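You operate a simulated robot arm through the tools that you are given. There is no shell and no other tool. Be economical: measure what you need, move in short steps, check, and stop when the job is done.

Carry out the task below with a simulated robot arm. There is one attempt and no reset: what you move stays moved.

Task
Put things in order on the desk top. At the end: the white tin with a steel knob stands where the orange soup carton stood; the orange soup carton is on the white yoghurt tub; the purple pod stands where the clear soap bottle stood; the clear soap bottle is on the blue dish; whatever was shut is shut again. Leave all else as you found it, and nothing knocked over.

It is judged by the outcome, as a careful person would: the job done as asked, and still so three seconds after it is handed in. It fails if anything else is knocked over, pushed out of place, dropped, spilled or broken.

Robot
A 7-joint arm with a two-finger parallel gripper, fixed in place. Base frame: the origin is at the foot of the arm, x ahead of it, y to its left, z up; the work surface is at about z = 0. Units: m, rad, N and s.
With the tool pointing down near the work surface it reaches from about 0.24 to 0.62 m from the base axis. Its first joint turns from -1.152 to 1.152 rad. Payload 2.6 kg.
The tool frame sits at the grasp point between the pads (the TCP): z along the fingers, y along the line on which they close. The tips reach 0.03 m beyond it. Largest opening 0.094 m; finger width 0.028, thickness 0.01; the body of the gripper, 0.05 by 0.096 m, starts 0.055 m behind the TCP.
Orientation is that of the tool frame in the base frame, as [roll, pitch, yaw] about the fixed x, y, z axes, in that order (R = Rz(yaw) Ry(pitch) Rx(roll)). With the fingers straight down and closing along the base's y, the tool's x points along the base's -x, its y along +y and its z along -z.

Tools
- The arm moves only by the tool apply_moves. Its argument "increments" is a list of rows, each a list of 7 numbers: the shift along the tool's x, y, z in mm, then the turn, a rotation vector about the tool's x, y, z in rad, then the opening, from 0 (shut) to 1 (fully open). In form: [[tx, ty, tz, ax, ay, az, hand], ...]. A call has 1 to 8 rows; each row is the pose to reach, as a shift and turn from the pose commanded when the call began, along the tool's axes at that moment. Each row takes 0.2 s and may step no farther than 0.05 m and 0.15 rad from the row before; otherwise, or with a gripper value out of range, the whole call is refused. Where a pose cannot be reached the arm comes as near as it can. A force on the tool above 40 N (or 10 N above the force at the start of the call, whichever is more), or a blocked arm, ends the call early, and 0.2 s more pass. Each finger travels about 0.072 m/s and halts on what it meets, pressing with about 21 N; the grip force reading is that of the motor and also rises with nothing between the fingers. The clock runs only during rows and for 0.2 s after the last one: add rows that repeat a pose to give the fingers time. It gives the time, the measured TCP pose, the force on the tool (base axes), the opening and the grip force at its end, in the units of the frame above (readings bear some noise).
- Cameras (640 x 400 px; columns grow to the right, rows downward): "scene" is fixed at [0.0311, 0.4286, 0.5768]; the picture's right is [-0.68, -0.74, 0.00], its down [-0.33, 0.30, -0.89] and it looks along [0.66, -0.60, -0.45] (base axes); focal length 340 px, centre (320, 200). "wrist" rides on the gripper at [-0.037, 0, -0.058] in the tool frame; the picture's right is [0.00, -1.00, 0.00], its down [0.97, 0.00, -0.24] and it looks along [0.24, 0.00, 0.97] (tool axes); focal length 218 px, centre (320, 200).
- capture(camera): a new picture of that camera. The clock stands still meanwhile.
- pixel_to_xyz(camera, pixels): for up to 12 pixels [column, row] of the newest picture of that camera ("zoom" is the newest enlarged one), the place [x, y, z] in the base frame of the surface seen there, good to about 0.002 m, but the place of the scene camera against the robot may be out by one fixed shift of up to 0.025 m in any direction. The clock stands still meanwhile.
- zoom(camera, box): a new picture of the part [left, top, right, bottom] of that camera's present view, enlarged. The clock stands still meanwhile.
- hand_in(): hands the job in; it is judged then, once.

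Work in short steps. Measure before you move; look again where a grasp or a placing could have gone wrong, and mend it. You have 80 turns and 54 pictures in all, those below and enlarged ones among them. Open the gripper and draw the arm clear of the work before you hand the job in, unless the task says otherwise; then end with one line.

The tools are called after "Call:" as a command line: name --pt "numbers of a row" for each row, then --argument value for the rest, lists and objects as JSON in quotes. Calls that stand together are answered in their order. apply_moves: Moves the arm, as the interface text tells. Its arguments: {"type":"object","properties":{"increments":{"type":"array","items":{"type":"array","items":{"type":"number"}}}},"required":["increments"]} The other tools are called the same way: capture (camera) takes a picture; pixel_to_xyz (camera, pixels) gives the place of the surface under pixels of a picture; zoom (camera, box) takes an enlarged picture of a part of a camera's view; hand_in () hands the job in.

At the start:

```text
time: 0.0
tcp_pos: [0.4491, -0.0485, 0.2996]
orientation: [-3.141, -0.001, -3.14]
contact_force: [-0.3, 0.2, -0.1]
grip_width: 0.0938
grip_force: 0.1
```

scene: 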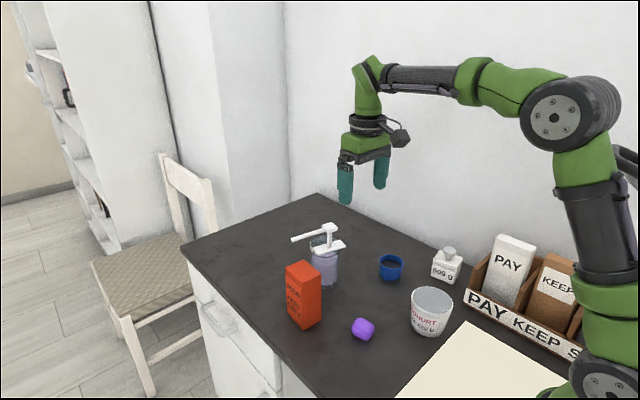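
wrist: 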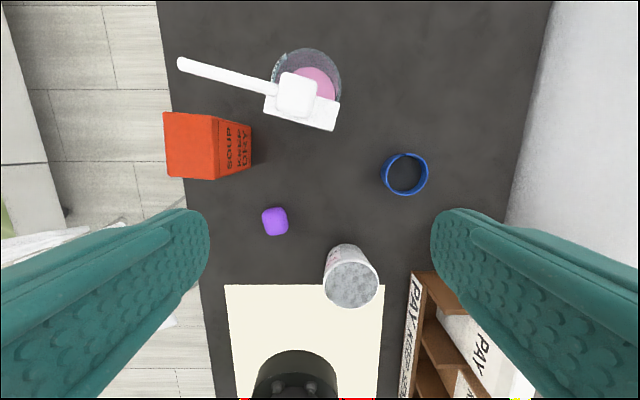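

The scene shows the carton (303,295), pump bottle (325,260), blue dish (391,267), tin (447,265), pod (363,328) and tub (432,310). I zoom in for detail and measure.

Call:
zoom --camera "scene" --box '[270, 210, 480, 341]'

Call:
pixel_to_xyz --camera "wrist" --pixels '[[190, 145], [235, 148], [275, 221], [350, 283], [350, 255], [404, 175], [404, 158], [296, 92], [320, 70], [190, 66], [325, 115], [404, 193]]'

Call:
pixel_to_xyz --camera "scene" --pixels '[[303, 268], [303, 300], [363, 322], [432, 298], [430, 325], [391, 262], [391, 275], [447, 248], [447, 258], [445, 272], [328, 228], [324, 275]]'

```text
3.05 times, centred on (375, 276) of scene
```

zoom: 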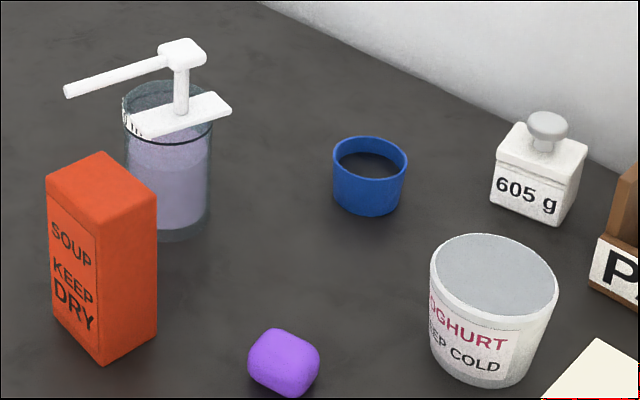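

```text
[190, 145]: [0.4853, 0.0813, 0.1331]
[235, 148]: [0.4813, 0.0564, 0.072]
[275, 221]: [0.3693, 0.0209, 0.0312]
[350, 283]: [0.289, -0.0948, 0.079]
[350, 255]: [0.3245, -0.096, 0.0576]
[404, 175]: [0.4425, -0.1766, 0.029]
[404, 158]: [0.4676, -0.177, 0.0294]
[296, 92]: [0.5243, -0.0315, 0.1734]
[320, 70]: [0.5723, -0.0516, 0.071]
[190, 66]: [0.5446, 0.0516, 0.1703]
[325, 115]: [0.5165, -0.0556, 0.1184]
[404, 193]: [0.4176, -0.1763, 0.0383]
```

```text
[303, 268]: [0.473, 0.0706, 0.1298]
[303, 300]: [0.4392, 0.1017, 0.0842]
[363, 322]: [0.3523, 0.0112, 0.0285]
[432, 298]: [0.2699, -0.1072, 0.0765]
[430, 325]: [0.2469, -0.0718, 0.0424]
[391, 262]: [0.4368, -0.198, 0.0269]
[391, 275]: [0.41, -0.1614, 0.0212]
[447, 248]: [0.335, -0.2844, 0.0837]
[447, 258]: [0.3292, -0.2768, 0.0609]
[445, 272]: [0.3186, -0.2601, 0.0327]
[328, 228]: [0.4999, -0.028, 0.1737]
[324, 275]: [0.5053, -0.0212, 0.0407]
```

I zoom the wrist view on the objects to get their outlines and yaws.

Call:
zoom --camera "wrist" --box '[150, 40, 360, 171]'

Call:
zoom --camera "wrist" --box '[240, 140, 450, 271]'

```text
3.05 times, centred on (255, 106) of wrist
```

zoom: 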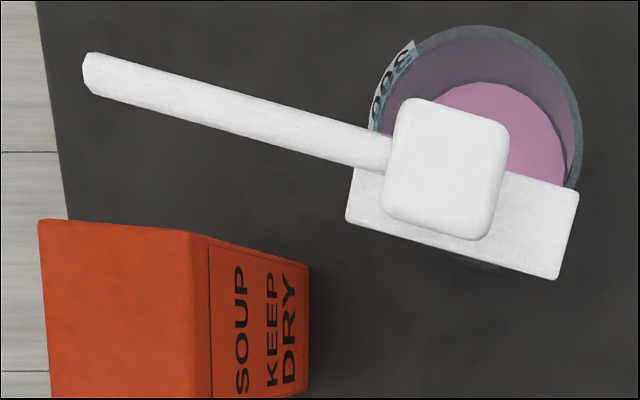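

```text
3.05 times, centred on (345, 206) of wrist
```

zoom: 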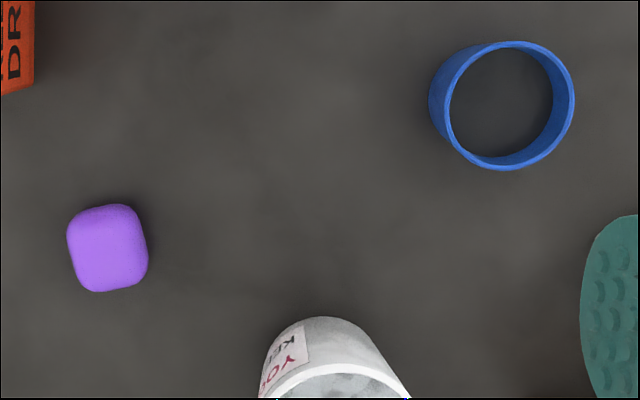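

I measure points on the dish and pod in this enlarged view.

Call:
pixel_to_xyz --camera "zoom" --pixels '[[446, 105], [571, 100], [512, 44], [503, 166], [500, 100], [480, 130], [530, 120], [110, 240], [80, 240], [142, 240], [108, 210], [240, 150]]'

Call:
zoom --camera "scene" --box '[360, 230, 480, 305]'

```text
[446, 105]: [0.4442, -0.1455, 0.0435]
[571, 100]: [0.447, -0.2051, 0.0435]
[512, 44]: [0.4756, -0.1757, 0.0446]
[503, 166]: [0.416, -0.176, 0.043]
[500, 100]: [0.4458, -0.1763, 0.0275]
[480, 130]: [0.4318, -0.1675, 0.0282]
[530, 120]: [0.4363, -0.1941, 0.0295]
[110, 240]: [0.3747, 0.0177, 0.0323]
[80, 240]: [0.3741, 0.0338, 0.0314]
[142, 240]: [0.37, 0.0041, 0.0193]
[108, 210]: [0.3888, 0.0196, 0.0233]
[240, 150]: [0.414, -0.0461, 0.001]
```

```text
5.33 times, centred on (420, 268) of scene
```

zoom: 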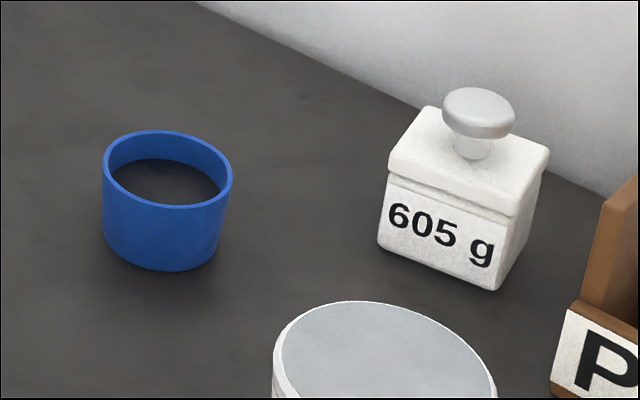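

Measuring bottle rim, plate, head, and carton top corners in the current wrist picture.

Call:
pixel_to_xyz --camera "wrist" --pixels '[[308, 50], [339, 84], [274, 84], [308, 129], [267, 111], [331, 129], [338, 104], [283, 75], [316, 83], [279, 108], [309, 116], [275, 92]]'

Call:
pixel_to_xyz --camera "wrist" --pixels '[[165, 115], [211, 118], [168, 176], [217, 177], [249, 128], [250, 166], [314, 78], [305, 68], [332, 93], [182, 62], [179, 70], [330, 70]]'

Call:
zoom --camera "scene" --box '[275, 215, 371, 275]'

```text
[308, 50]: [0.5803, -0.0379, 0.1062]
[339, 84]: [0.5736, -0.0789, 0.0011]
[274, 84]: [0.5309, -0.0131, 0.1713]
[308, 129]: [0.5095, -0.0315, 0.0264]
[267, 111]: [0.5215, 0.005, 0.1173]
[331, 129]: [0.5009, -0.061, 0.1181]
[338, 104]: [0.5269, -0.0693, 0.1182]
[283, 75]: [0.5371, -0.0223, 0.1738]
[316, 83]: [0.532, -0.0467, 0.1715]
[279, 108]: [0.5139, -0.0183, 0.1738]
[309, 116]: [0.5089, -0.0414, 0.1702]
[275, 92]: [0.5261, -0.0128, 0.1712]
```

```text
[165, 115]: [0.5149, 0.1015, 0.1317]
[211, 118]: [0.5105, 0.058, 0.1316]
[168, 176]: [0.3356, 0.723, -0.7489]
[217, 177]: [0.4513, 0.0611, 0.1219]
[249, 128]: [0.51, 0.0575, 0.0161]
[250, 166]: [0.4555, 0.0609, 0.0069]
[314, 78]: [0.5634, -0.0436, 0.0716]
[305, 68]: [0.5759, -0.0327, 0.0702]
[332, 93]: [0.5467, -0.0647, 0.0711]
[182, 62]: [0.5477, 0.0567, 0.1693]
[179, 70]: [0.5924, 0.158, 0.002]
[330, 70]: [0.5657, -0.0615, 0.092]
```

```text
6.67 times, centred on (323, 245) of scene
```

zoom: 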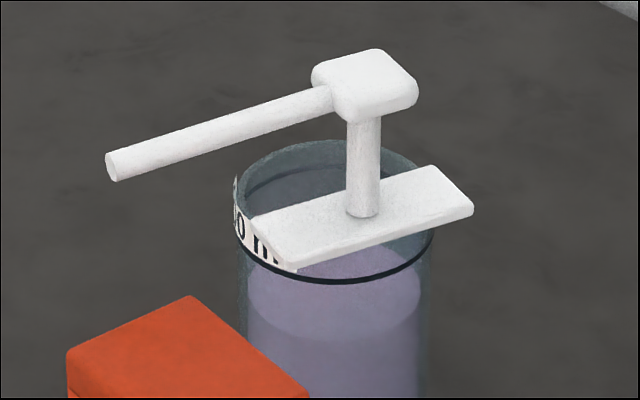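

Bottle axis is ≈(0.545,-0.0345), radius 0.036, with the pump head offset toward the robot (0.5245,-0.031, top z 0.174) and the nozzle going to +y. I'll grasp the glass with the tool tilted outward 20°, fingers closing parallel to the plate, and hover first.

Call:
apply_moves --pt "-27 3 5 -0.012 0.087 0.068 1" --pt "-54 5 10 -0.024 0.174 0.136 1" --pt "-81 8 20 -0.036 0.261 0.203 1" --pt "-107.5 10.8 30 -0.048 0.348 0.271 1" --pt "-107.5 10.8 40 -0.048 0.348 0.271 1" --pt "-107.5 10.8 40 -0.048 0.348 0.271 1"

Call:
capture --camera "wrist"

Call:
capture --camera "scene"

```text
time: 1.4
tcp_pos: [0.5095, -0.0328, 0.2444]
orientation: [3.141, -0.351, 2.866]
contact_force: [0.4, -0.6, 0.4]
grip_width: 0.0939
grip_force: 0.0
out of reach, approached as far as the arm can: row 3, 4, 5, 6
```

```text
46 pictures are left
```

wrist: 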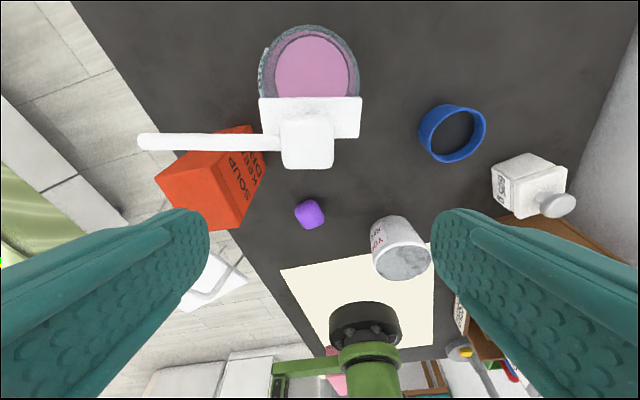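

```text
45 pictures are left
```

scene: 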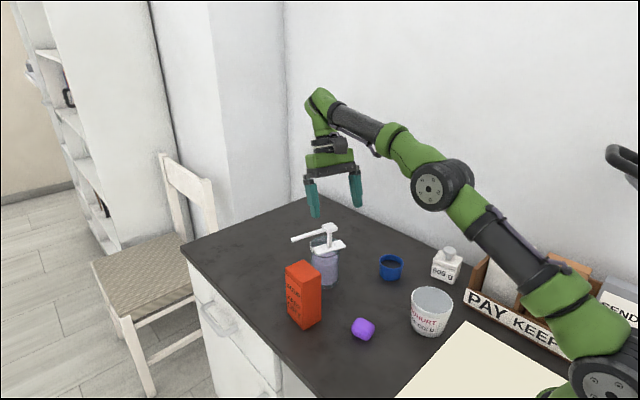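

The 20° tilt stops at x≈0.51 at this height. The view shows glass rim (258–360, 25–~105) and plate (260–362, 97–138); I measure them here to refine the bottle axis.

Call:
pixel_to_xyz --camera "wrist" --pixels '[[309, 26], [310, 33], [259, 75], [359, 75], [357, 70], [312, 70], [263, 100], [360, 100], [359, 136], [284, 118], [332, 120], [308, 164]]'

Call:
zoom --camera "wrist" --box '[230, 10, 390, 110]'

```text
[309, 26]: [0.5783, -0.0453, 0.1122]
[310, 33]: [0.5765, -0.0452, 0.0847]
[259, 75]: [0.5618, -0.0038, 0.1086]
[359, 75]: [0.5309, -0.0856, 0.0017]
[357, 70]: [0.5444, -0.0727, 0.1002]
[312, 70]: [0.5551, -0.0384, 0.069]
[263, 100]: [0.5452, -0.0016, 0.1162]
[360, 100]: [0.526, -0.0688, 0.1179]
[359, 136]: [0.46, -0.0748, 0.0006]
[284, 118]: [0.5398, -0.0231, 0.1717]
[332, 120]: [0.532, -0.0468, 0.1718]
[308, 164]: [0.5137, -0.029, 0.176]
```

```text
4.00 times, centred on (310, 60) of wrist
```

zoom: 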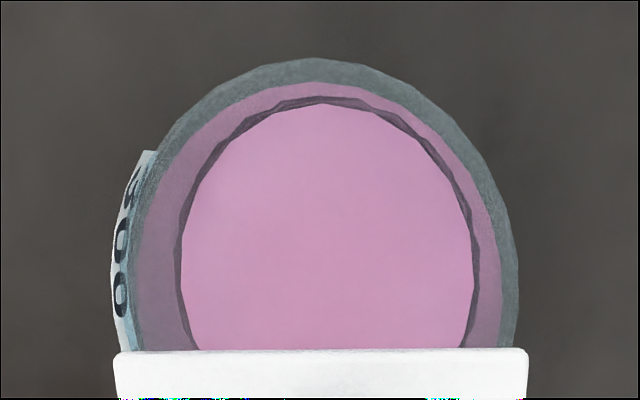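

The axis is confirmed at ≈(0.5445,-0.0355), rim z 0.112. I undo the tilt (about the tool's y) to regain reach and check where the command lands.

Call:
apply_moves --pt "0 0 0 0 -0.12 0 1" --pt "0 0 0 0 -0.24 0 1" --pt "0 0 0 0 -0.35 0 1" --pt "0 0 0 0 -0.35 0 1"

```text
time: 2.4
tcp_pos: [0.5103, -0.0334, 0.2432]
orientation: [3.139, 0.003, 2.866]
contact_force: [0.1, 0.2, -0.8]
grip_width: 0.0937
grip_force: 0.1
```

Vertical again at (0.5103,-0.0334,0.243). Now I move over the bottle axis (13 mm to the far side) at z≈0.205.

Call:
apply_moves --pt "-23 4 0 0 0 0 1" --pt "-46.4 7.3 0 0 0 0 1" --pt "-46.4 7.3 38 0 0 0 1" --pt "-46.4 7.3 38 0 0 0 1"

Call:
capture --camera "wrist"

```text
time: 3.4
tcp_pos: [0.5583, -0.0378, 0.2073]
orientation: [-3.14, -0.001, 2.868]
contact_force: [0.6, 0.3, 0.5]
grip_width: 0.094
grip_force: 0.2
```

```text
43 pictures are left
```

wrist: 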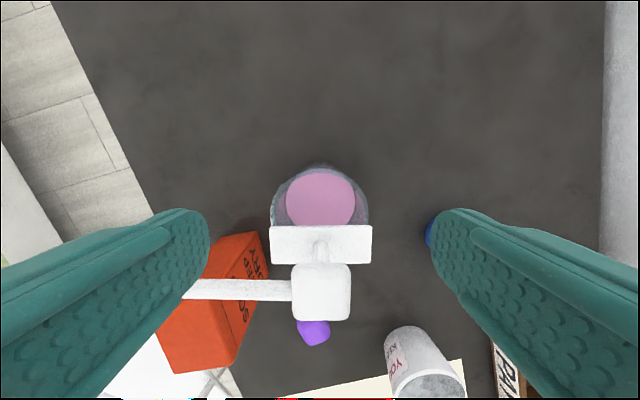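

The glass (272–368) is centred between the fingers. I try a 0.2 rad outward tilt here.

Call:
apply_moves --pt "0 0 0 0 0.1 0 1" --pt "0 0 0 0 0.2 0 1" --pt "0 0 0 0 0.2 0 1"

```text
time: 4.2
tcp_pos: [0.5565, -0.02, 0.2022]
orientation: [-3.141, -0.199, 2.869]
contact_force: [0.2, -0.2, -0.6]
grip_width: 0.0939
grip_force: 0.0
out of reach, approached as far as the arm can: row 2, 3
```

It slid 18 mm in +y at the reach limit. I go back to the axis with a smaller tilt (0.1).

Call:
apply_moves --pt "-5.3 -17.5 -4.1 0 -0.1 0 1" --pt "-5.3 -17.5 -4.1 0 -0.1 0 1" --pt "-5.3 -17.5 -4.1 0 -0.1 0 1"

```text
time: 5.0
tcp_pos: [0.5575, -0.0369, 0.203]
orientation: [3.141, -0.099, 2.868]
contact_force: [-0.3, -0.3, -0.8]
grip_width: 0.0938
grip_force: 0.1
```

Good at (0.5575,-0.0369). I descend 55 mm vertically at this tilt, staying above the head with the palm.

Call:
apply_moves --pt "-2.5 -2 25 0 0 0 1" --pt "-5.5 -2 55 0 0 0 1" --pt "-5.5 -2 55 0 0 0 1"

Call:
apply_moves --pt "0 0 0 0 0.1 0 1" --pt "0 0 0 0 0.1 0 1"

Call:
capture --camera "scene"

```text
time: 5.8
tcp_pos: [0.5557, -0.0404, 0.1474]
orientation: [-3.141, -0.1, 2.867]
contact_force: [-0.9, 0.1, 0.4]
grip_width: 0.0941
grip_force: 0.0
```

```text
time: 6.4
tcp_pos: [0.5568, -0.0397, 0.1476]
orientation: [3.141, -0.202, 2.868]
contact_force: [-0.3, -0.4, -0.5]
grip_width: 0.094
grip_force: 0.1
```

```text
42 pictures are left
```

scene: 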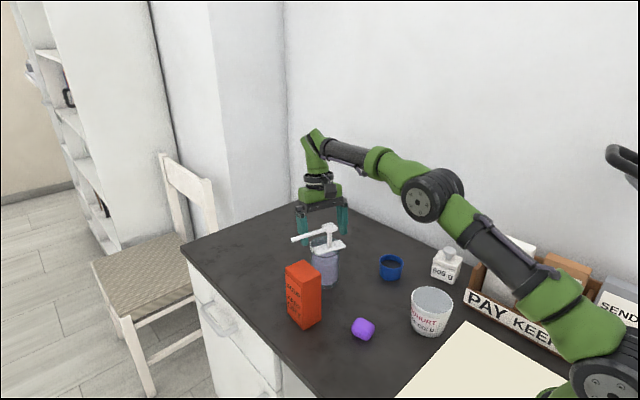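

Clear at tilt 0.2. I descend 55 mm vertically; palm edge stays ~7 mm beyond the head.

Call:
apply_moves --pt "-5 0 25 0 0 0 1" --pt "-8 0 40 0 0 0 1" --pt "-11 0 54 0 0 0 1" --pt "-11 0 54 0 0 0 1"

Call:
zoom --camera "scene" --box '[260, 170, 420, 300]'

```text
time: 7.4
tcp_pos: [0.5571, -0.0387, 0.0937]
orientation: [-3.141, -0.201, 2.868]
contact_force: [-0.6, 0.3, -0.9]
grip_width: 0.0941
grip_force: 0.0
```

```text
3.08 times, centred on (340, 235) of scene
```

zoom: 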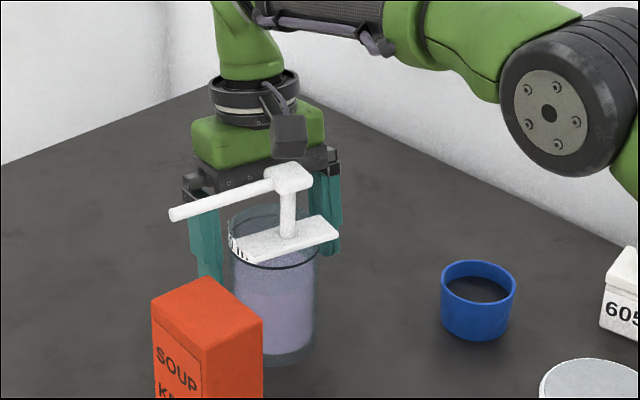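

No contact. Closing on the glass.

Call:
apply_moves --pt "0 0 0 0 0 0 0.7" --pt "0 0 0 0 0 0 0.5" --pt "0 0 0 0 0 0 0.5" --pt "0 0 0 0 0 0 0.5" --pt "0 0 0 0 0 0 0.5"

```text
time: 8.6
tcp_pos: [0.5564, -0.0392, 0.0939]
orientation: [-3.141, -0.201, 2.867]
contact_force: [0.4, 1.5, 0.7]
grip_width: 0.0756
grip_force: 20.8
```

Gripped at 0.0756 m with 20.8 N. I lift 15 mm as a test.

Call:
apply_moves --pt "1.5 0 -7 0 0 0 0.4" --pt "3 0 -15 0 0 0 0.4" --pt "3 0 -15 0 0 0 0.4"

Call:
zoom --camera "scene" --box '[260, 170, 420, 300]'

```text
time: 9.4
tcp_pos: [0.5579, -0.0393, 0.1072]
orientation: [-3.142, -0.2, 2.868]
contact_force: [-0.5, -0.3, -5.2]
grip_width: 0.0755
grip_force: 20.5
```

```text
3.08 times, centred on (340, 235) of scene
```

zoom: 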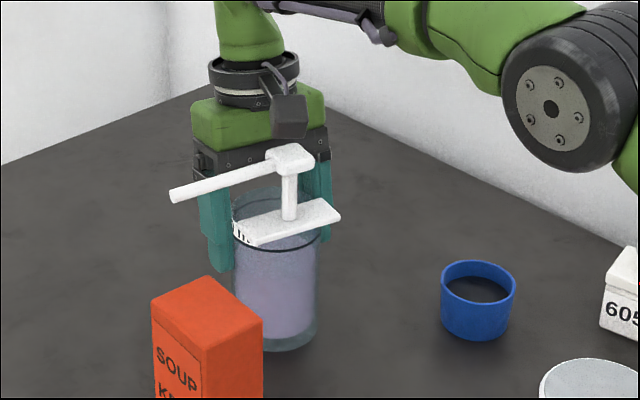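

The whole bottle with pump lifts cleanly (~0.5 kg). I carry it over the dish (0.4458,-0.1755), bottom ~2 cm above its rim.

Call:
apply_moves --pt "5.5 0 -27 0 0 0 0.4" --pt "15.5 -16.2 -47.4 0 0 0 0.4" --pt "26.7 -45.3 -50.7 0 0 0 0.4" --pt "38 -77.7 -48.4 0 0 0 0.4" --pt "49.3 -110 -46.1 0 0 0 0.4" --pt "59.5 -139.1 -44 0 0 0 0.4" --pt "67.4 -161.8 -42.4 0 0 0 0.4" --pt "67.4 -161.8 -42.4 0 0 0 0.4"

Call:
capture --camera "wrist"

Call:
zoom --camera "scene" --box '[310, 170, 470, 300]'

```text
time: 11.2
tcp_pos: [0.4559, -0.1809, 0.1636]
orientation: [3.141, -0.201, 2.867]
contact_force: [0.2, 0.0, -4.3]
grip_width: 0.0753
grip_force: 21.5
```

```text
39 pictures are left
```

wrist: 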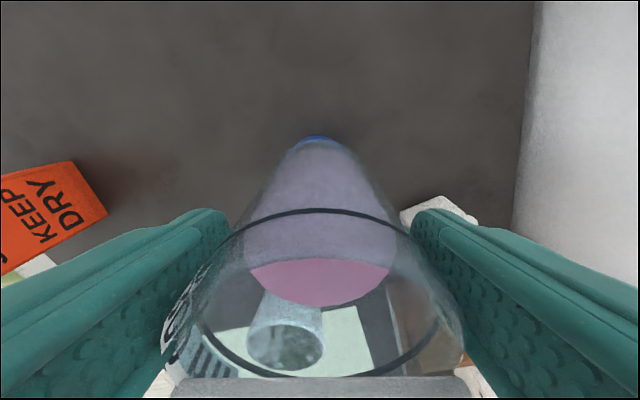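

```text
3.08 times, centred on (390, 235) of scene
```

zoom: 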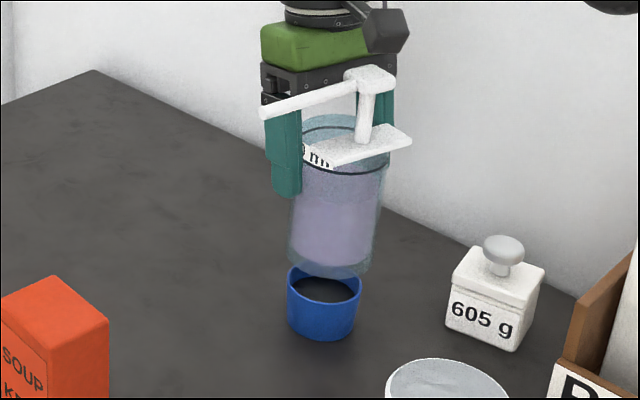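

The bottle hangs over the dish, but it appears to lean slightly. I measure the plate plane and head in the scene view to quantify it.

Call:
pixel_to_xyz --camera "zoom" --pixels '[[384, 128], [405, 140], [345, 160], [330, 152], [318, 163], [312, 157], [376, 146], [395, 134], [370, 75], [350, 76], [385, 74], [275, 110]]'

Call:
zoom --camera "scene" --box '[350, 195, 430, 260]'

```text
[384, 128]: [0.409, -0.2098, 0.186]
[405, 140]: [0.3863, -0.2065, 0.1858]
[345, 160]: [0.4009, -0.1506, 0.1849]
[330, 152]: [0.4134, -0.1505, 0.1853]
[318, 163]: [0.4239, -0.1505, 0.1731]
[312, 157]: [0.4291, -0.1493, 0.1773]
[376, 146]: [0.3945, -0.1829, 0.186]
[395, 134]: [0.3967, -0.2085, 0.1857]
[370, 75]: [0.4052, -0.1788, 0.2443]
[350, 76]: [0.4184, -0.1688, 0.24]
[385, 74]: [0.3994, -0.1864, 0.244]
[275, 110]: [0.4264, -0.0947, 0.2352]
```

```text
6.15 times, centred on (390, 228) of scene
```

zoom: 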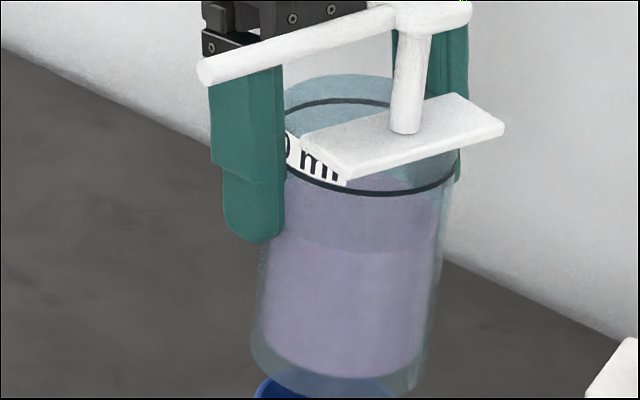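

The plate is level (z 0.185–0.186 throughout), so there is no lean. I lower 22 mm with a 3 mm centring correction.

Call:
apply_moves --pt "-3 1.2 10 0 0 0 0.4" --pt "-6.4 2.5 21.5 0 0 0 0.4" --pt "-6.4 2.5 21.5 0 0 0 0.4"

Call:
zoom --camera "scene" --box '[350, 220, 430, 290]'

```text
time: 12.0
tcp_pos: [0.4619, -0.1793, 0.1415]
orientation: [3.141, -0.202, 2.869]
contact_force: [-0.3, 0.0, -4.9]
grip_width: 0.0753
grip_force: 20.9
```

```text
5.71 times, centred on (390, 255) of scene
```

zoom: 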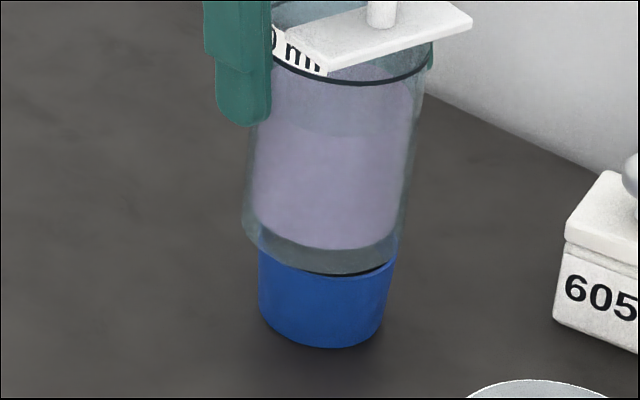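

Aligned left–right; ~3 mm gap remains. I ease it down until contact force shows.

Call:
apply_moves --pt "1 0.3 1 0 0 0 0.4" --pt "1.2 0.5 3 0 0 0 0.4" --pt "1.2 0.5 3 0 0 0 0.4"

```text
time: 12.8
tcp_pos: [0.4588, -0.1776, 0.1393]
orientation: [-3.142, -0.2, 2.868]
contact_force: [-0.7, 0.6, -4.7]
grip_width: 0.0756
grip_force: 21.0
```

Still carrying full weight (-4.7 N), so down another 2 mm.

Call:
apply_moves --pt "-0.3 0 1.2 0 0 0 0.4" --pt "-0.5 0 2.2 0 0 0 0.4" --pt "-0.5 0 2.2 0 0 0 0.4"

```text
time: 13.6
tcp_pos: [0.4592, -0.1779, 0.1348]
orientation: [3.141, -0.201, 2.867]
contact_force: [0.5, 0.1, -5.5]
grip_width: 0.0756
grip_force: 21.1
```

Still no contact at z 0.1348; I look closely.

Call:
zoom --camera "scene" --box '[360, 240, 420, 285]'

```text
8.89 times, centred on (390, 262) of scene
```

zoom: 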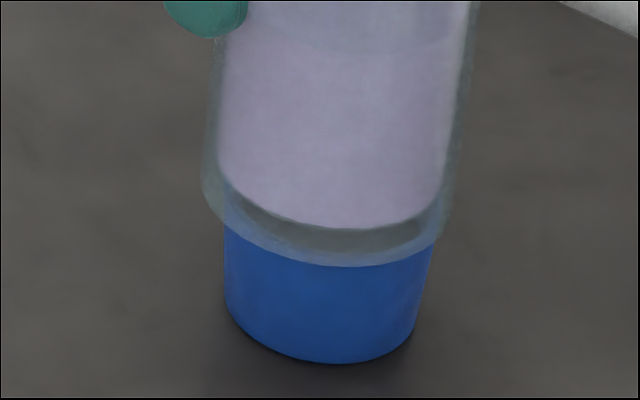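

Nearly touching and concentric. Down by another 2.5 mm in small steps.

Call:
apply_moves --pt "-0.2 0 0.8 0 0 0 0.4" --pt "-0.3 0 1.6 0 0 0 0.4" --pt "-0.5 0 2.4 0 0 0 0.4" --pt "-0.5 0 2.4 0 0 0 0.4"

```text
time: 14.6
tcp_pos: [0.4592, -0.1771, 0.1345]
orientation: [-3.141, -0.197, 2.867]
contact_force: [-3.0, -0.5, 9.1]
grip_width: 0.0757
grip_force: 21.0
```

Contact made (+9 N). I back off ~1 mm and open.

Call:
apply_moves --pt "0.2 0 -1.2 0 0 0 0.4" --pt "0.2 0 -1.2 0 0 0 0.85" --pt "0.2 0 -1.2 0 0 0 1" --pt "0.2 0 -1.2 0 0 0 1"

Call:
zoom --camera "scene" --box '[330, 180, 450, 290]'

```text
time: 15.6
tcp_pos: [0.4593, -0.1775, 0.1351]
orientation: [-3.141, -0.2, 2.869]
contact_force: [0.7, 0.8, -0.6]
grip_width: 0.0939
grip_force: 0.1
```

```text
3.64 times, centred on (390, 235) of scene
```

zoom: 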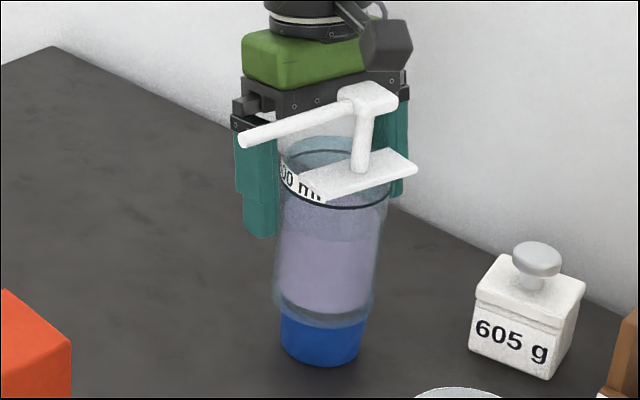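

Bottle stands on the dish. I withdraw upward, first along the tool axis then vertically, clear of the nozzle.

Call:
apply_moves --pt "0 0 -25 0 0 0 1" --pt "0 0 -50 0 0 0 1" --pt "7 0 -85 0 0 0 1" --pt "15 0 -125 0 0 0 1" --pt "20 0 -150 0 0 0 1" --pt "20 0 -150 0 0 0 1"

Call:
capture --camera "scene"

```text
time: 17.0
tcp_pos: [0.4685, -0.1795, 0.2852]
orientation: [3.141, -0.2, 2.868]
contact_force: [0.3, 0.5, 0.3]
grip_width: 0.0941
grip_force: 0.1
```

```text
33 pictures are left
```

scene: 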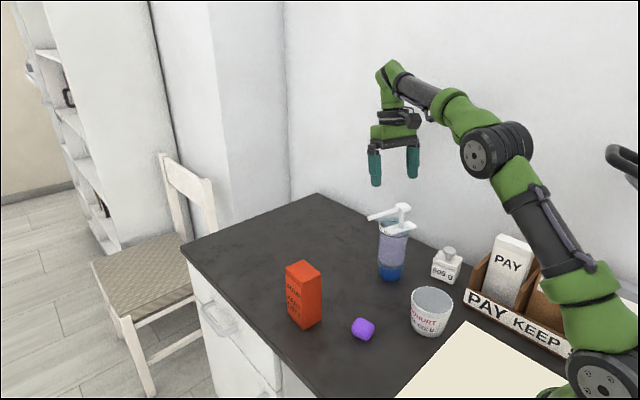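

Next the pod. I untilt, square the yaw and hover above it at ~(0.40,0.02,0.28).

Call:
apply_moves --pt "19 29 4.5 0.005 -0.033 -0.045 1" --pt "39 58 9 0.009 -0.066 -0.09 1" --pt "58 86 14 0.0135 -0.1 -0.135 1" --pt "78 115 19 0.018 -0.133 -0.18 1" --pt "97 144 24 0.0226 -0.166 -0.225 1" --pt "116.6 172.8 28.8 0.0271 -0.199 -0.27 1" --pt "116.6 172.8 28.8 0.0271 -0.199 -0.27 1"

Call:
capture --camera "wrist"

```text
time: 18.6
tcp_pos: [0.3994, 0.0187, 0.2822]
orientation: [3.141, 0.001, 3.138]
contact_force: [-0.1, -0.1, -1.0]
grip_width: 0.0938
grip_force: 0.0
```

```text
32 pictures are left
```

wrist: 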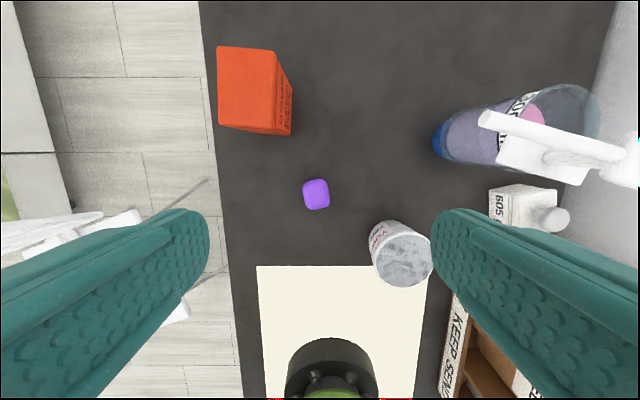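

Pod at (316,194). I measure pod, tub top (401,257) and carton top corners.

Call:
pixel_to_xyz --camera "wrist" --pixels '[[316, 194], [305, 194], [327, 194], [316, 182], [316, 206], [320, 208], [402, 262], [376, 262], [430, 258], [402, 235], [402, 286], [385, 245]]'

Call:
zoom --camera "wrist" --box '[280, 160, 440, 300]'

Call:
pixel_to_xyz --camera "wrist" --pixels '[[220, 50], [272, 54], [222, 126], [274, 131], [246, 90], [290, 90], [290, 130], [245, 52]]'

```text
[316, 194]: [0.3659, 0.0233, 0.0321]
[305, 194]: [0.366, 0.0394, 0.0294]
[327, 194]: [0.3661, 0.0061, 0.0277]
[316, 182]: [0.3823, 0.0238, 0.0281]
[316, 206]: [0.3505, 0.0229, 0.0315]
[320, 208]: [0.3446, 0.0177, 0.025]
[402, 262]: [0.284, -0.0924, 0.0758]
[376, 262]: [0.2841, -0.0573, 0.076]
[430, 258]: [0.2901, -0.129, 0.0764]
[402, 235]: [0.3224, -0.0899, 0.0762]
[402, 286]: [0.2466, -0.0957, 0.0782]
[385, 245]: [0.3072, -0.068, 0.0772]
```

```text
2.86 times, centred on (360, 230) of wrist
```

zoom: 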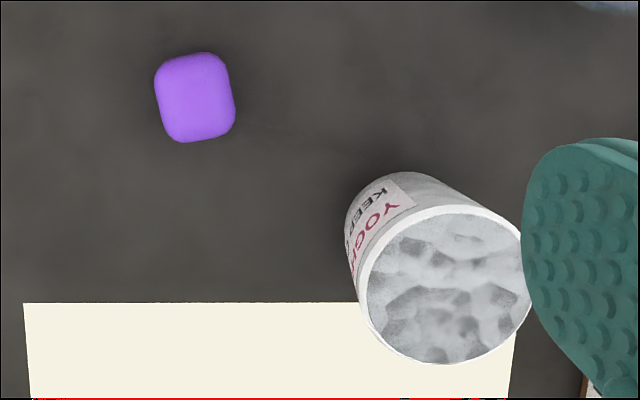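

```text
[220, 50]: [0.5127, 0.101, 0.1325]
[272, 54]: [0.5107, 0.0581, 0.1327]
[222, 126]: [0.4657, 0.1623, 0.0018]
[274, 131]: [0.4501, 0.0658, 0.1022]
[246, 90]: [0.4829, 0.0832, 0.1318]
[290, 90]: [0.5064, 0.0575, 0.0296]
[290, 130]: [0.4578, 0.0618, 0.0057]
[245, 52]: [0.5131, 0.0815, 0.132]
```

Pod centre ≈(0.3665,0.0225), height 0.032; tub top centre ≈(0.285,-0.093), z 0.077. I descend over the pod.

Call:
apply_moves --pt "15 2 45 0 0 0 1" --pt "32.9 3.8 90 0 0 0 1" --pt "32.9 3.8 135 0 0 0 0.9" --pt "32.9 3.8 180 0 0 0 0.8" --pt "32.9 3.8 220 0 0 0 0.75" --pt "32.9 3.8 247 0 0 0 0.75" --pt "32.9 3.8 247 0 0 0 0.75"

Call:
capture --camera "wrist"

```text
time: 20.2
tcp_pos: [0.3673, 0.022, 0.0334]
orientation: [3.14, -0.001, 3.138]
contact_force: [-0.7, -0.1, 0.3]
grip_width: 0.0707
grip_force: 0.2
```

```text
30 pictures are left
```

wrist: 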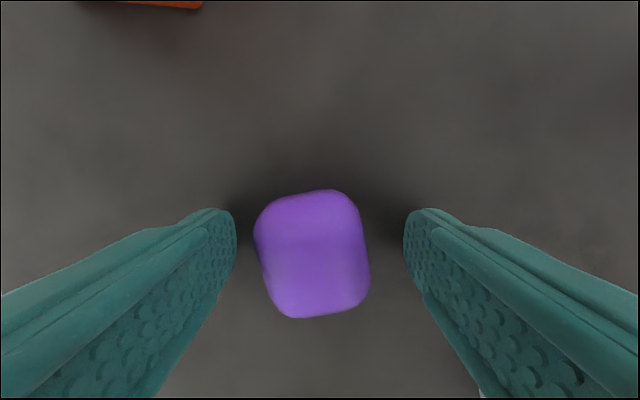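

The pod sits between the pads, turned ~0.18 rad. I turn to match and close.

Call:
apply_moves --pt "0 1.5 0 0 0 -0.1 0.75" --pt "0 1.5 0 0 0 -0.18 0.7" --pt "0 1.5 0 0 0 -0.18 0.4" --pt "0 1.5 0 0 0 -0.18 0.3" --pt "0 1.5 0 0 0 -0.18 0.3" --pt "0 1.5 0 0 0 -0.18 0.3"

Call:
apply_moves --pt "0 0 -25 0 0 0 0.25" --pt "0 0 -60 0 0 0 0.25" --pt "0 0 -60 0 0 0 0.25"

Call:
capture --camera "wrist"

```text
time: 21.6
tcp_pos: [0.3676, 0.0232, 0.0336]
orientation: [-3.141, 0.004, -2.964]
contact_force: [0.3, 0.3, 16.2]
grip_width: 0.0392
grip_force: 20.8
```

```text
time: 22.4
tcp_pos: [0.3655, 0.0252, 0.0942]
orientation: [3.141, 0.0, -2.962]
contact_force: [0.3, 0.7, 0.3]
grip_width: 0.0387
grip_force: 21.1
```

```text
29 pictures are left
```

wrist: 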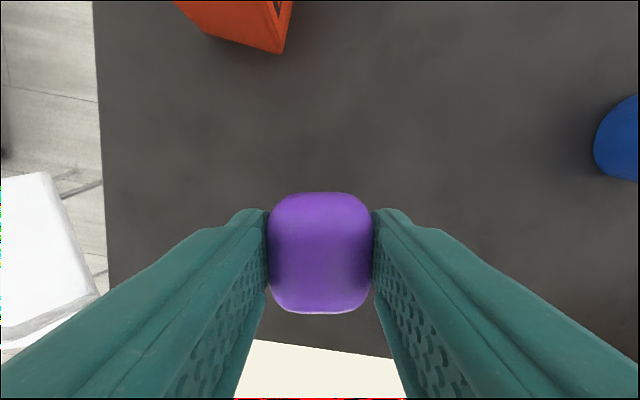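

Pod held (0.039 m). I carry it to the bottle's old place (0.5445,-0.0355).

Call:
apply_moves --pt "-10 -5 -15 0 0 0 0.25" --pt "-50 -27 -15 0 0 0 0.25" --pt "-90 -49 -15 0 0 0 0.25" --pt "-130 -71 -15 0 0 0 0.25" --pt "-166.5 -90.9 -15 0 0 0 0.25" --pt "-166.5 -90.9 20 0 0 0 0.25" --pt "-166.5 -90.9 45 0 0 0 0.25" --pt "-166.5 -90.9 45 0 0 0 0.25"

```text
time: 24.2
tcp_pos: [0.5467, -0.0352, 0.0495]
orientation: [-3.141, -0.002, -2.965]
contact_force: [-0.1, 0.0, 0.2]
grip_width: 0.0389
grip_force: 20.7
```

Over the spot; lowering 14 mm.

Call:
apply_moves --pt "0 0 8 0 0 0 0.25" --pt "0 0 13 0 0 0 0.25" --pt "0 0 14.5 0 0 0 0.25" --pt "0 0 14.5 0 0 0 0.25"

Call:
zoom --camera "scene" --box '[280, 200, 400, 290]'

```text
time: 25.2
tcp_pos: [0.5464, -0.0356, 0.0348]
orientation: [-3.141, -0.001, -2.967]
contact_force: [-0.2, 1.0, 2.5]
grip_width: 0.0389
grip_force: 21.0
```

```text
4.44 times, centred on (340, 245) of scene
```

zoom: 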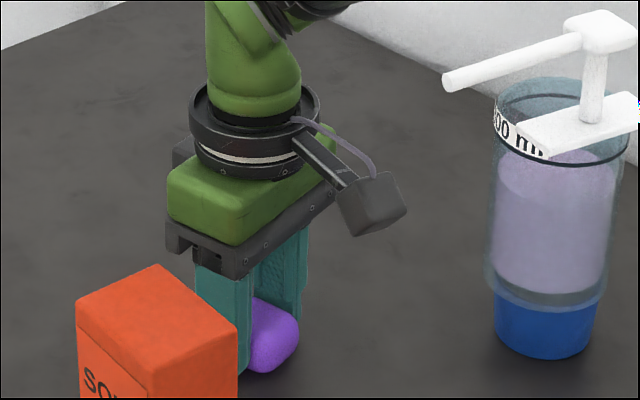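

Light table contact (2.5 N). I open and rise.

Call:
apply_moves --pt "0 0 0 0 0 0 0.5" --pt "0 0 0 0 0 0 0.7" --pt "0 0 0 0 0 0 0.7" --pt "0 0 -45 0 0 0 0.8" --pt "0 0 -90 0 0 0 0.9" --pt "0 0 -135 0 0 0 1" --pt "0 0 -180 0 0 0 1" --pt "0 0 -180 0 0 0 1"

Call:
capture --camera "wrist"

Call:
pixel_to_xyz --camera "wrist" --pixels '[[316, 230], [316, 245], [316, 215]]'

```text
time: 27.0
tcp_pos: [0.5452, -0.035, 0.216]
orientation: [-3.141, 0.0, -2.966]
contact_force: [0.5, 0.1, 0.2]
grip_width: 0.0941
grip_force: 0.0
```

```text
27 pictures are left
```

wrist: 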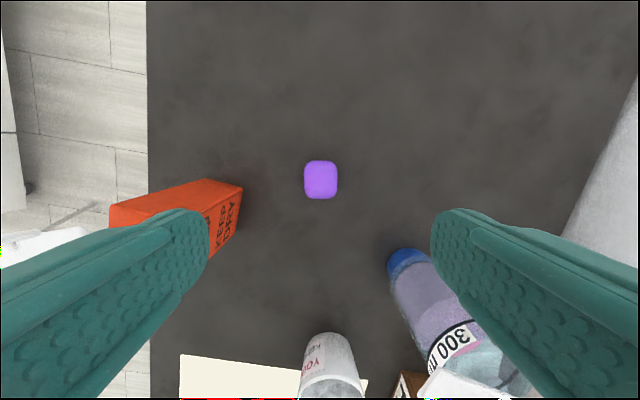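

```text
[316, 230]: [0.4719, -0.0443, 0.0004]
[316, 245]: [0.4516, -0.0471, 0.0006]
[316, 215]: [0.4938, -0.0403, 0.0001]
```

Pod stands at (320,180) → ≈(0.544,-0.036), right spot. Next I hover over the carton (0.483,0.081), aligned to its yaw of about -0.08.

Call:
apply_moves --pt "13 40 0 0 0 0.085 1" --pt "27 82 0 0 0 0.17 1" --pt "41 125.1 0 0 0 0.256 1" --pt "41 125.1 0 0 0 0.256 1"

Call:
capture --camera "wrist"

```text
time: 28.0
tcp_pos: [0.4839, 0.0812, 0.2153]
orientation: [-3.141, 0.0, 3.062]
contact_force: [0.3, 0.5, 0.1]
grip_width: 0.094
grip_force: 0.0
```

```text
26 pictures are left
```

wrist: 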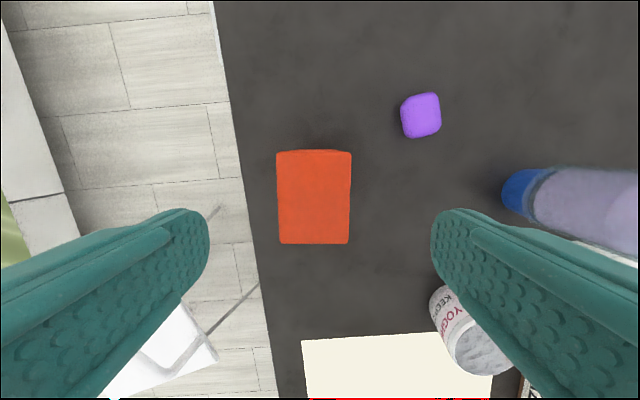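

Aligned; carton top spans cols 277–351, rows 152–243. Measure it exactly for the record of its place.

Call:
pixel_to_xyz --camera "wrist" --pixels '[[280, 155], [348, 155], [283, 240], [347, 240], [314, 197], [314, 155], [314, 240]]'

```text
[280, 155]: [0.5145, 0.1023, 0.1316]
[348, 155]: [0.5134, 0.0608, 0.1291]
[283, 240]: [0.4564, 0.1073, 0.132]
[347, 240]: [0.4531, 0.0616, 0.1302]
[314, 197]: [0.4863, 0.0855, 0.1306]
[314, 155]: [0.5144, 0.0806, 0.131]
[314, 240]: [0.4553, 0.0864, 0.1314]
```

Carton centre (0.4845,0.083). Descend to z≈0.09.

Call:
apply_moves --pt "-0.5 2 45 0 0 0 1" --pt "-0.5 2 90 0 0 0 1" --pt "-0.5 2 125 0 0 0 1" --pt "-0.5 2 125 0 0 0 0.8" --pt "-0.5 2 125 0 0 0 0.5" --pt "-0.5 2 125 0 0 0 0.3" --pt "-0.5 2 125 0 0 0 0.3"

```text
time: 29.6
tcp_pos: [0.4858, 0.0829, 0.0885]
orientation: [-3.141, 0.0, 3.063]
contact_force: [0.3, -0.8, 0.3]
grip_width: 0.0541
grip_force: 21.4
```

Gripped (0.054 m, 21 N). Lift test 15 mm and look.

Call:
apply_moves --pt "0 0 0 0 0 0 0.3" --pt "0 0 -8 0 0 0 0.3" --pt "0 0 -15 0 0 0 0.3" --pt "0 0 -15 0 0 0 0.3"

Call:
zoom --camera "scene" --box '[240, 190, 400, 340]'

```text
time: 30.6
tcp_pos: [0.4842, 0.0815, 0.105]
orientation: [3.14, 0.0, 3.063]
contact_force: [-0.1, -0.1, -4.0]
grip_width: 0.0544
grip_force: 21.1
```

```text
2.67 times, centred on (320, 265) of scene
```

zoom: 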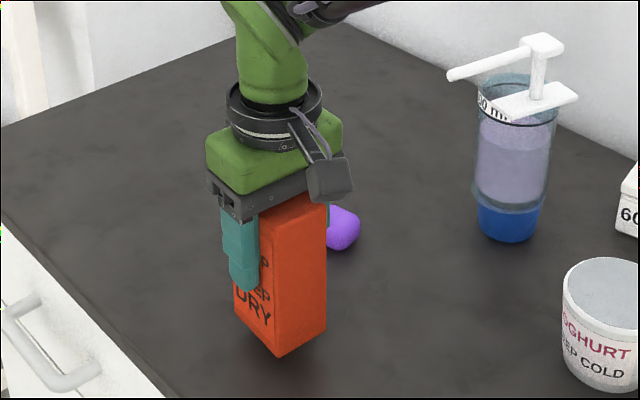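

Carton lifts cleanly. I raise it and carry over the tub (0.286,-0.094), bottom ~2.5 cm above the tub.

Call:
apply_moves --pt "0 0 -45 0 0 0 0.3" --pt "10 -10 -87 0 0 0 0.3" --pt "40 -42 -87 0 0 0 0.3" --pt "70 -73 -87 0 0 0 0.3" --pt "100 -104 -87 0 0 0 0.3" --pt "130 -135 -87 0 0 0 0.3" --pt "159 -166 -87 0 0 0 0.3" --pt "184 -191.6 -87 0 0 0 0.3"

Call:
capture --camera "scene"

Call:
capture --camera "wrist"

```text
time: 32.4
tcp_pos: [0.2861, -0.0951, 0.1931]
orientation: [-3.141, -0.001, 3.062]
contact_force: [-0.5, -0.1, -4.1]
grip_width: 0.0545
grip_force: 21.5
```

```text
24 pictures are left
```

scene: 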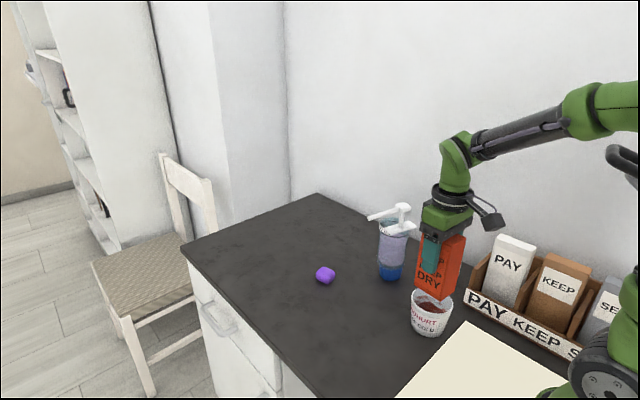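

```text
23 pictures are left
```

wrist: 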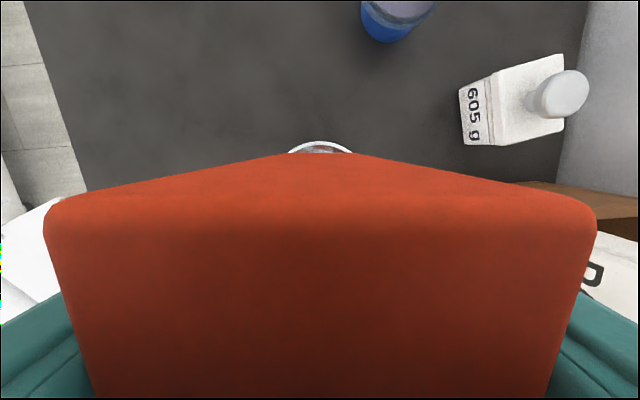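

Tub rim shows centred at col 320, row 142. I check the far rim point against the carton's lower edge.

Call:
pixel_to_xyz --camera "wrist" --pixels '[[320, 143], [293, 151], [348, 151], [320, 158], [300, 160], [340, 160]]'

Call:
zoom --camera "scene" --box '[380, 200, 500, 350]'

```text
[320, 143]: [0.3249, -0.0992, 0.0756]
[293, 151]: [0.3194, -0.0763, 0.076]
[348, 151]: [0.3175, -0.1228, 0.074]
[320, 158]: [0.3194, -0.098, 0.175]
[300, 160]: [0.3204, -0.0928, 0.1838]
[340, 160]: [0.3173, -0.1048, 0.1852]
```

```text
2.67 times, centred on (440, 275) of scene
```

zoom: 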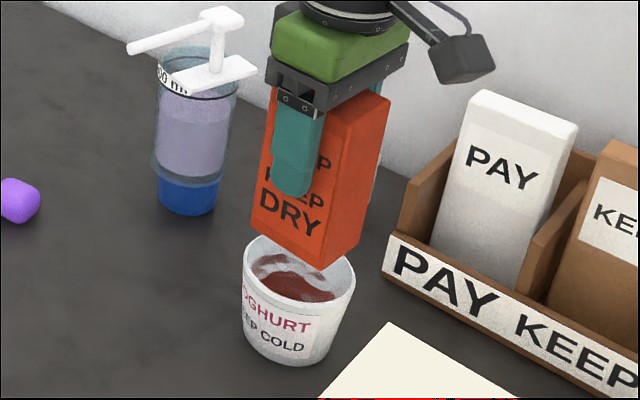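

Good; a 1.5 mm y correction and lower 24 mm.

Call:
apply_moves --pt "0.5 -1.5 10 0 0 0 0.3" --pt "0.5 -1.5 20 0 0 0 0.3" --pt "0.5 -1.5 24 0 0 0 0.3" --pt "0.5 -1.5 24 0 0 0 0.3"

Call:
zoom --camera "scene" --box '[390, 240, 480, 345]'

```text
time: 33.4
tcp_pos: [0.2859, -0.0962, 0.1679]
orientation: [-3.142, 0.001, 3.061]
contact_force: [1.2, -0.4, -3.3]
grip_width: 0.0542
grip_force: 20.7
```

```text
3.81 times, centred on (435, 292) of scene
```

zoom: 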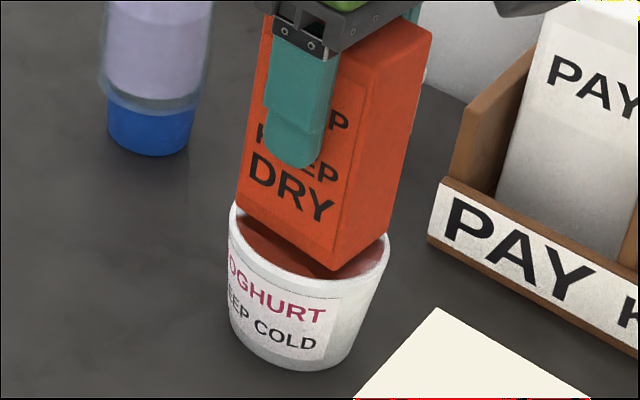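

I check relative placement within the scene view: carton bottom corners (238,205),(337,268),(388,236) against rim points.

Call:
pixel_to_xyz --camera "zoom" --pixels '[[243, 203], [334, 264], [384, 232], [233, 212], [312, 281], [280, 272], [250, 250], [387, 245], [365, 273], [345, 280], [270, 240], [310, 268]]'

```text
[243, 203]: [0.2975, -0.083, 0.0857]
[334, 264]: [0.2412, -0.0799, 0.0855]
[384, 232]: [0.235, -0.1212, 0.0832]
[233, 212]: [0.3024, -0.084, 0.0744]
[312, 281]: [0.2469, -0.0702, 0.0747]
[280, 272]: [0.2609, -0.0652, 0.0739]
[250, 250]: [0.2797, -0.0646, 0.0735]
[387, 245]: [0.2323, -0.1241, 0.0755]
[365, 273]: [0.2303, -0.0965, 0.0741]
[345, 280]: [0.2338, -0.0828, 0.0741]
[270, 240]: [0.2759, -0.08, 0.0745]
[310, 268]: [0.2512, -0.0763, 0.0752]
```

Same-camera comparison suggests shifting the carton a few mm (+x,-y). I correct 2–3 mm and lower in small steps until contact.

Call:
apply_moves --pt "-2.5 -3 0 0 0 0 0.3" --pt "-2.5 -3 2 0 0 0 0.3" --pt "-2.5 -3 4 0 0 0 0.3" --pt "-2.5 -3 4 0 0 0 0.3"

```text
time: 34.4
tcp_pos: [0.2879, -0.0989, 0.164]
orientation: [3.141, -0.001, 3.063]
contact_force: [-0.6, 0.0, -2.4]
grip_width: 0.0542
grip_force: 21.1
```

Weight reading -2.4 N, perhaps nearly touching; 1–2 mm more.

Call:
apply_moves --pt "0 0 1 0 0 0 0.3" --pt "0 0 2 0 0 0 0.3" --pt "0 0 2 0 0 0 0.3"

Call:
zoom --camera "scene" --box '[390, 240, 480, 345]'

```text
time: 35.2
tcp_pos: [0.2889, -0.0989, 0.1616]
orientation: [-3.141, 0.004, 3.062]
contact_force: [-0.1, -1.2, 15.0]
grip_width: 0.0546
grip_force: 21.3
```

```text
3.81 times, centred on (435, 292) of scene
```

zoom: 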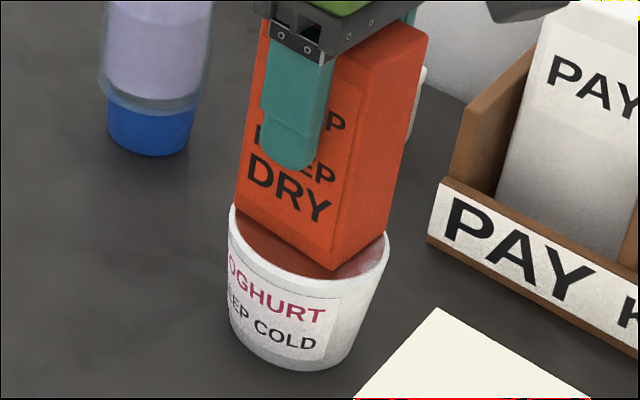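

Contact (+15 N); it sits inside the rim. I ease off 1.5 mm and open.

Call:
apply_moves --pt "0 0 -1.3 0 0 0 0.3" --pt "0 0 -1.3 0 0 0 0.65" --pt "0 0 -1.3 0 0 0 0.9" --pt "0 0 -1.3 0 0 0 1" --pt "0 0 -1.3 0 0 0 1"

Call:
zoom --camera "scene" --box '[380, 200, 500, 345]'

```text
time: 36.4
tcp_pos: [0.2879, -0.0983, 0.1626]
orientation: [-3.141, 0.001, 3.063]
contact_force: [-0.1, 0.0, -0.3]
grip_width: 0.094
grip_force: 0.0
```

```text
2.76 times, centred on (440, 272) of scene
```

zoom: 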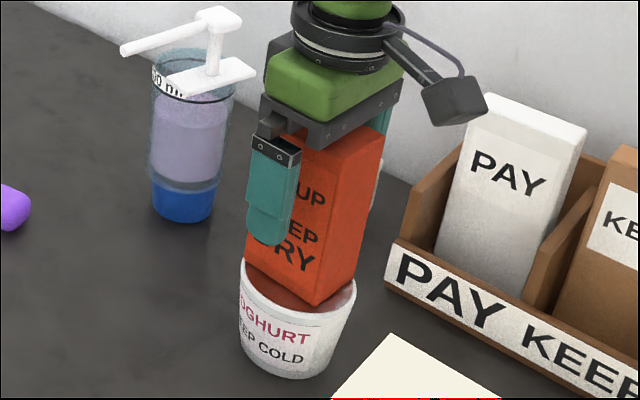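

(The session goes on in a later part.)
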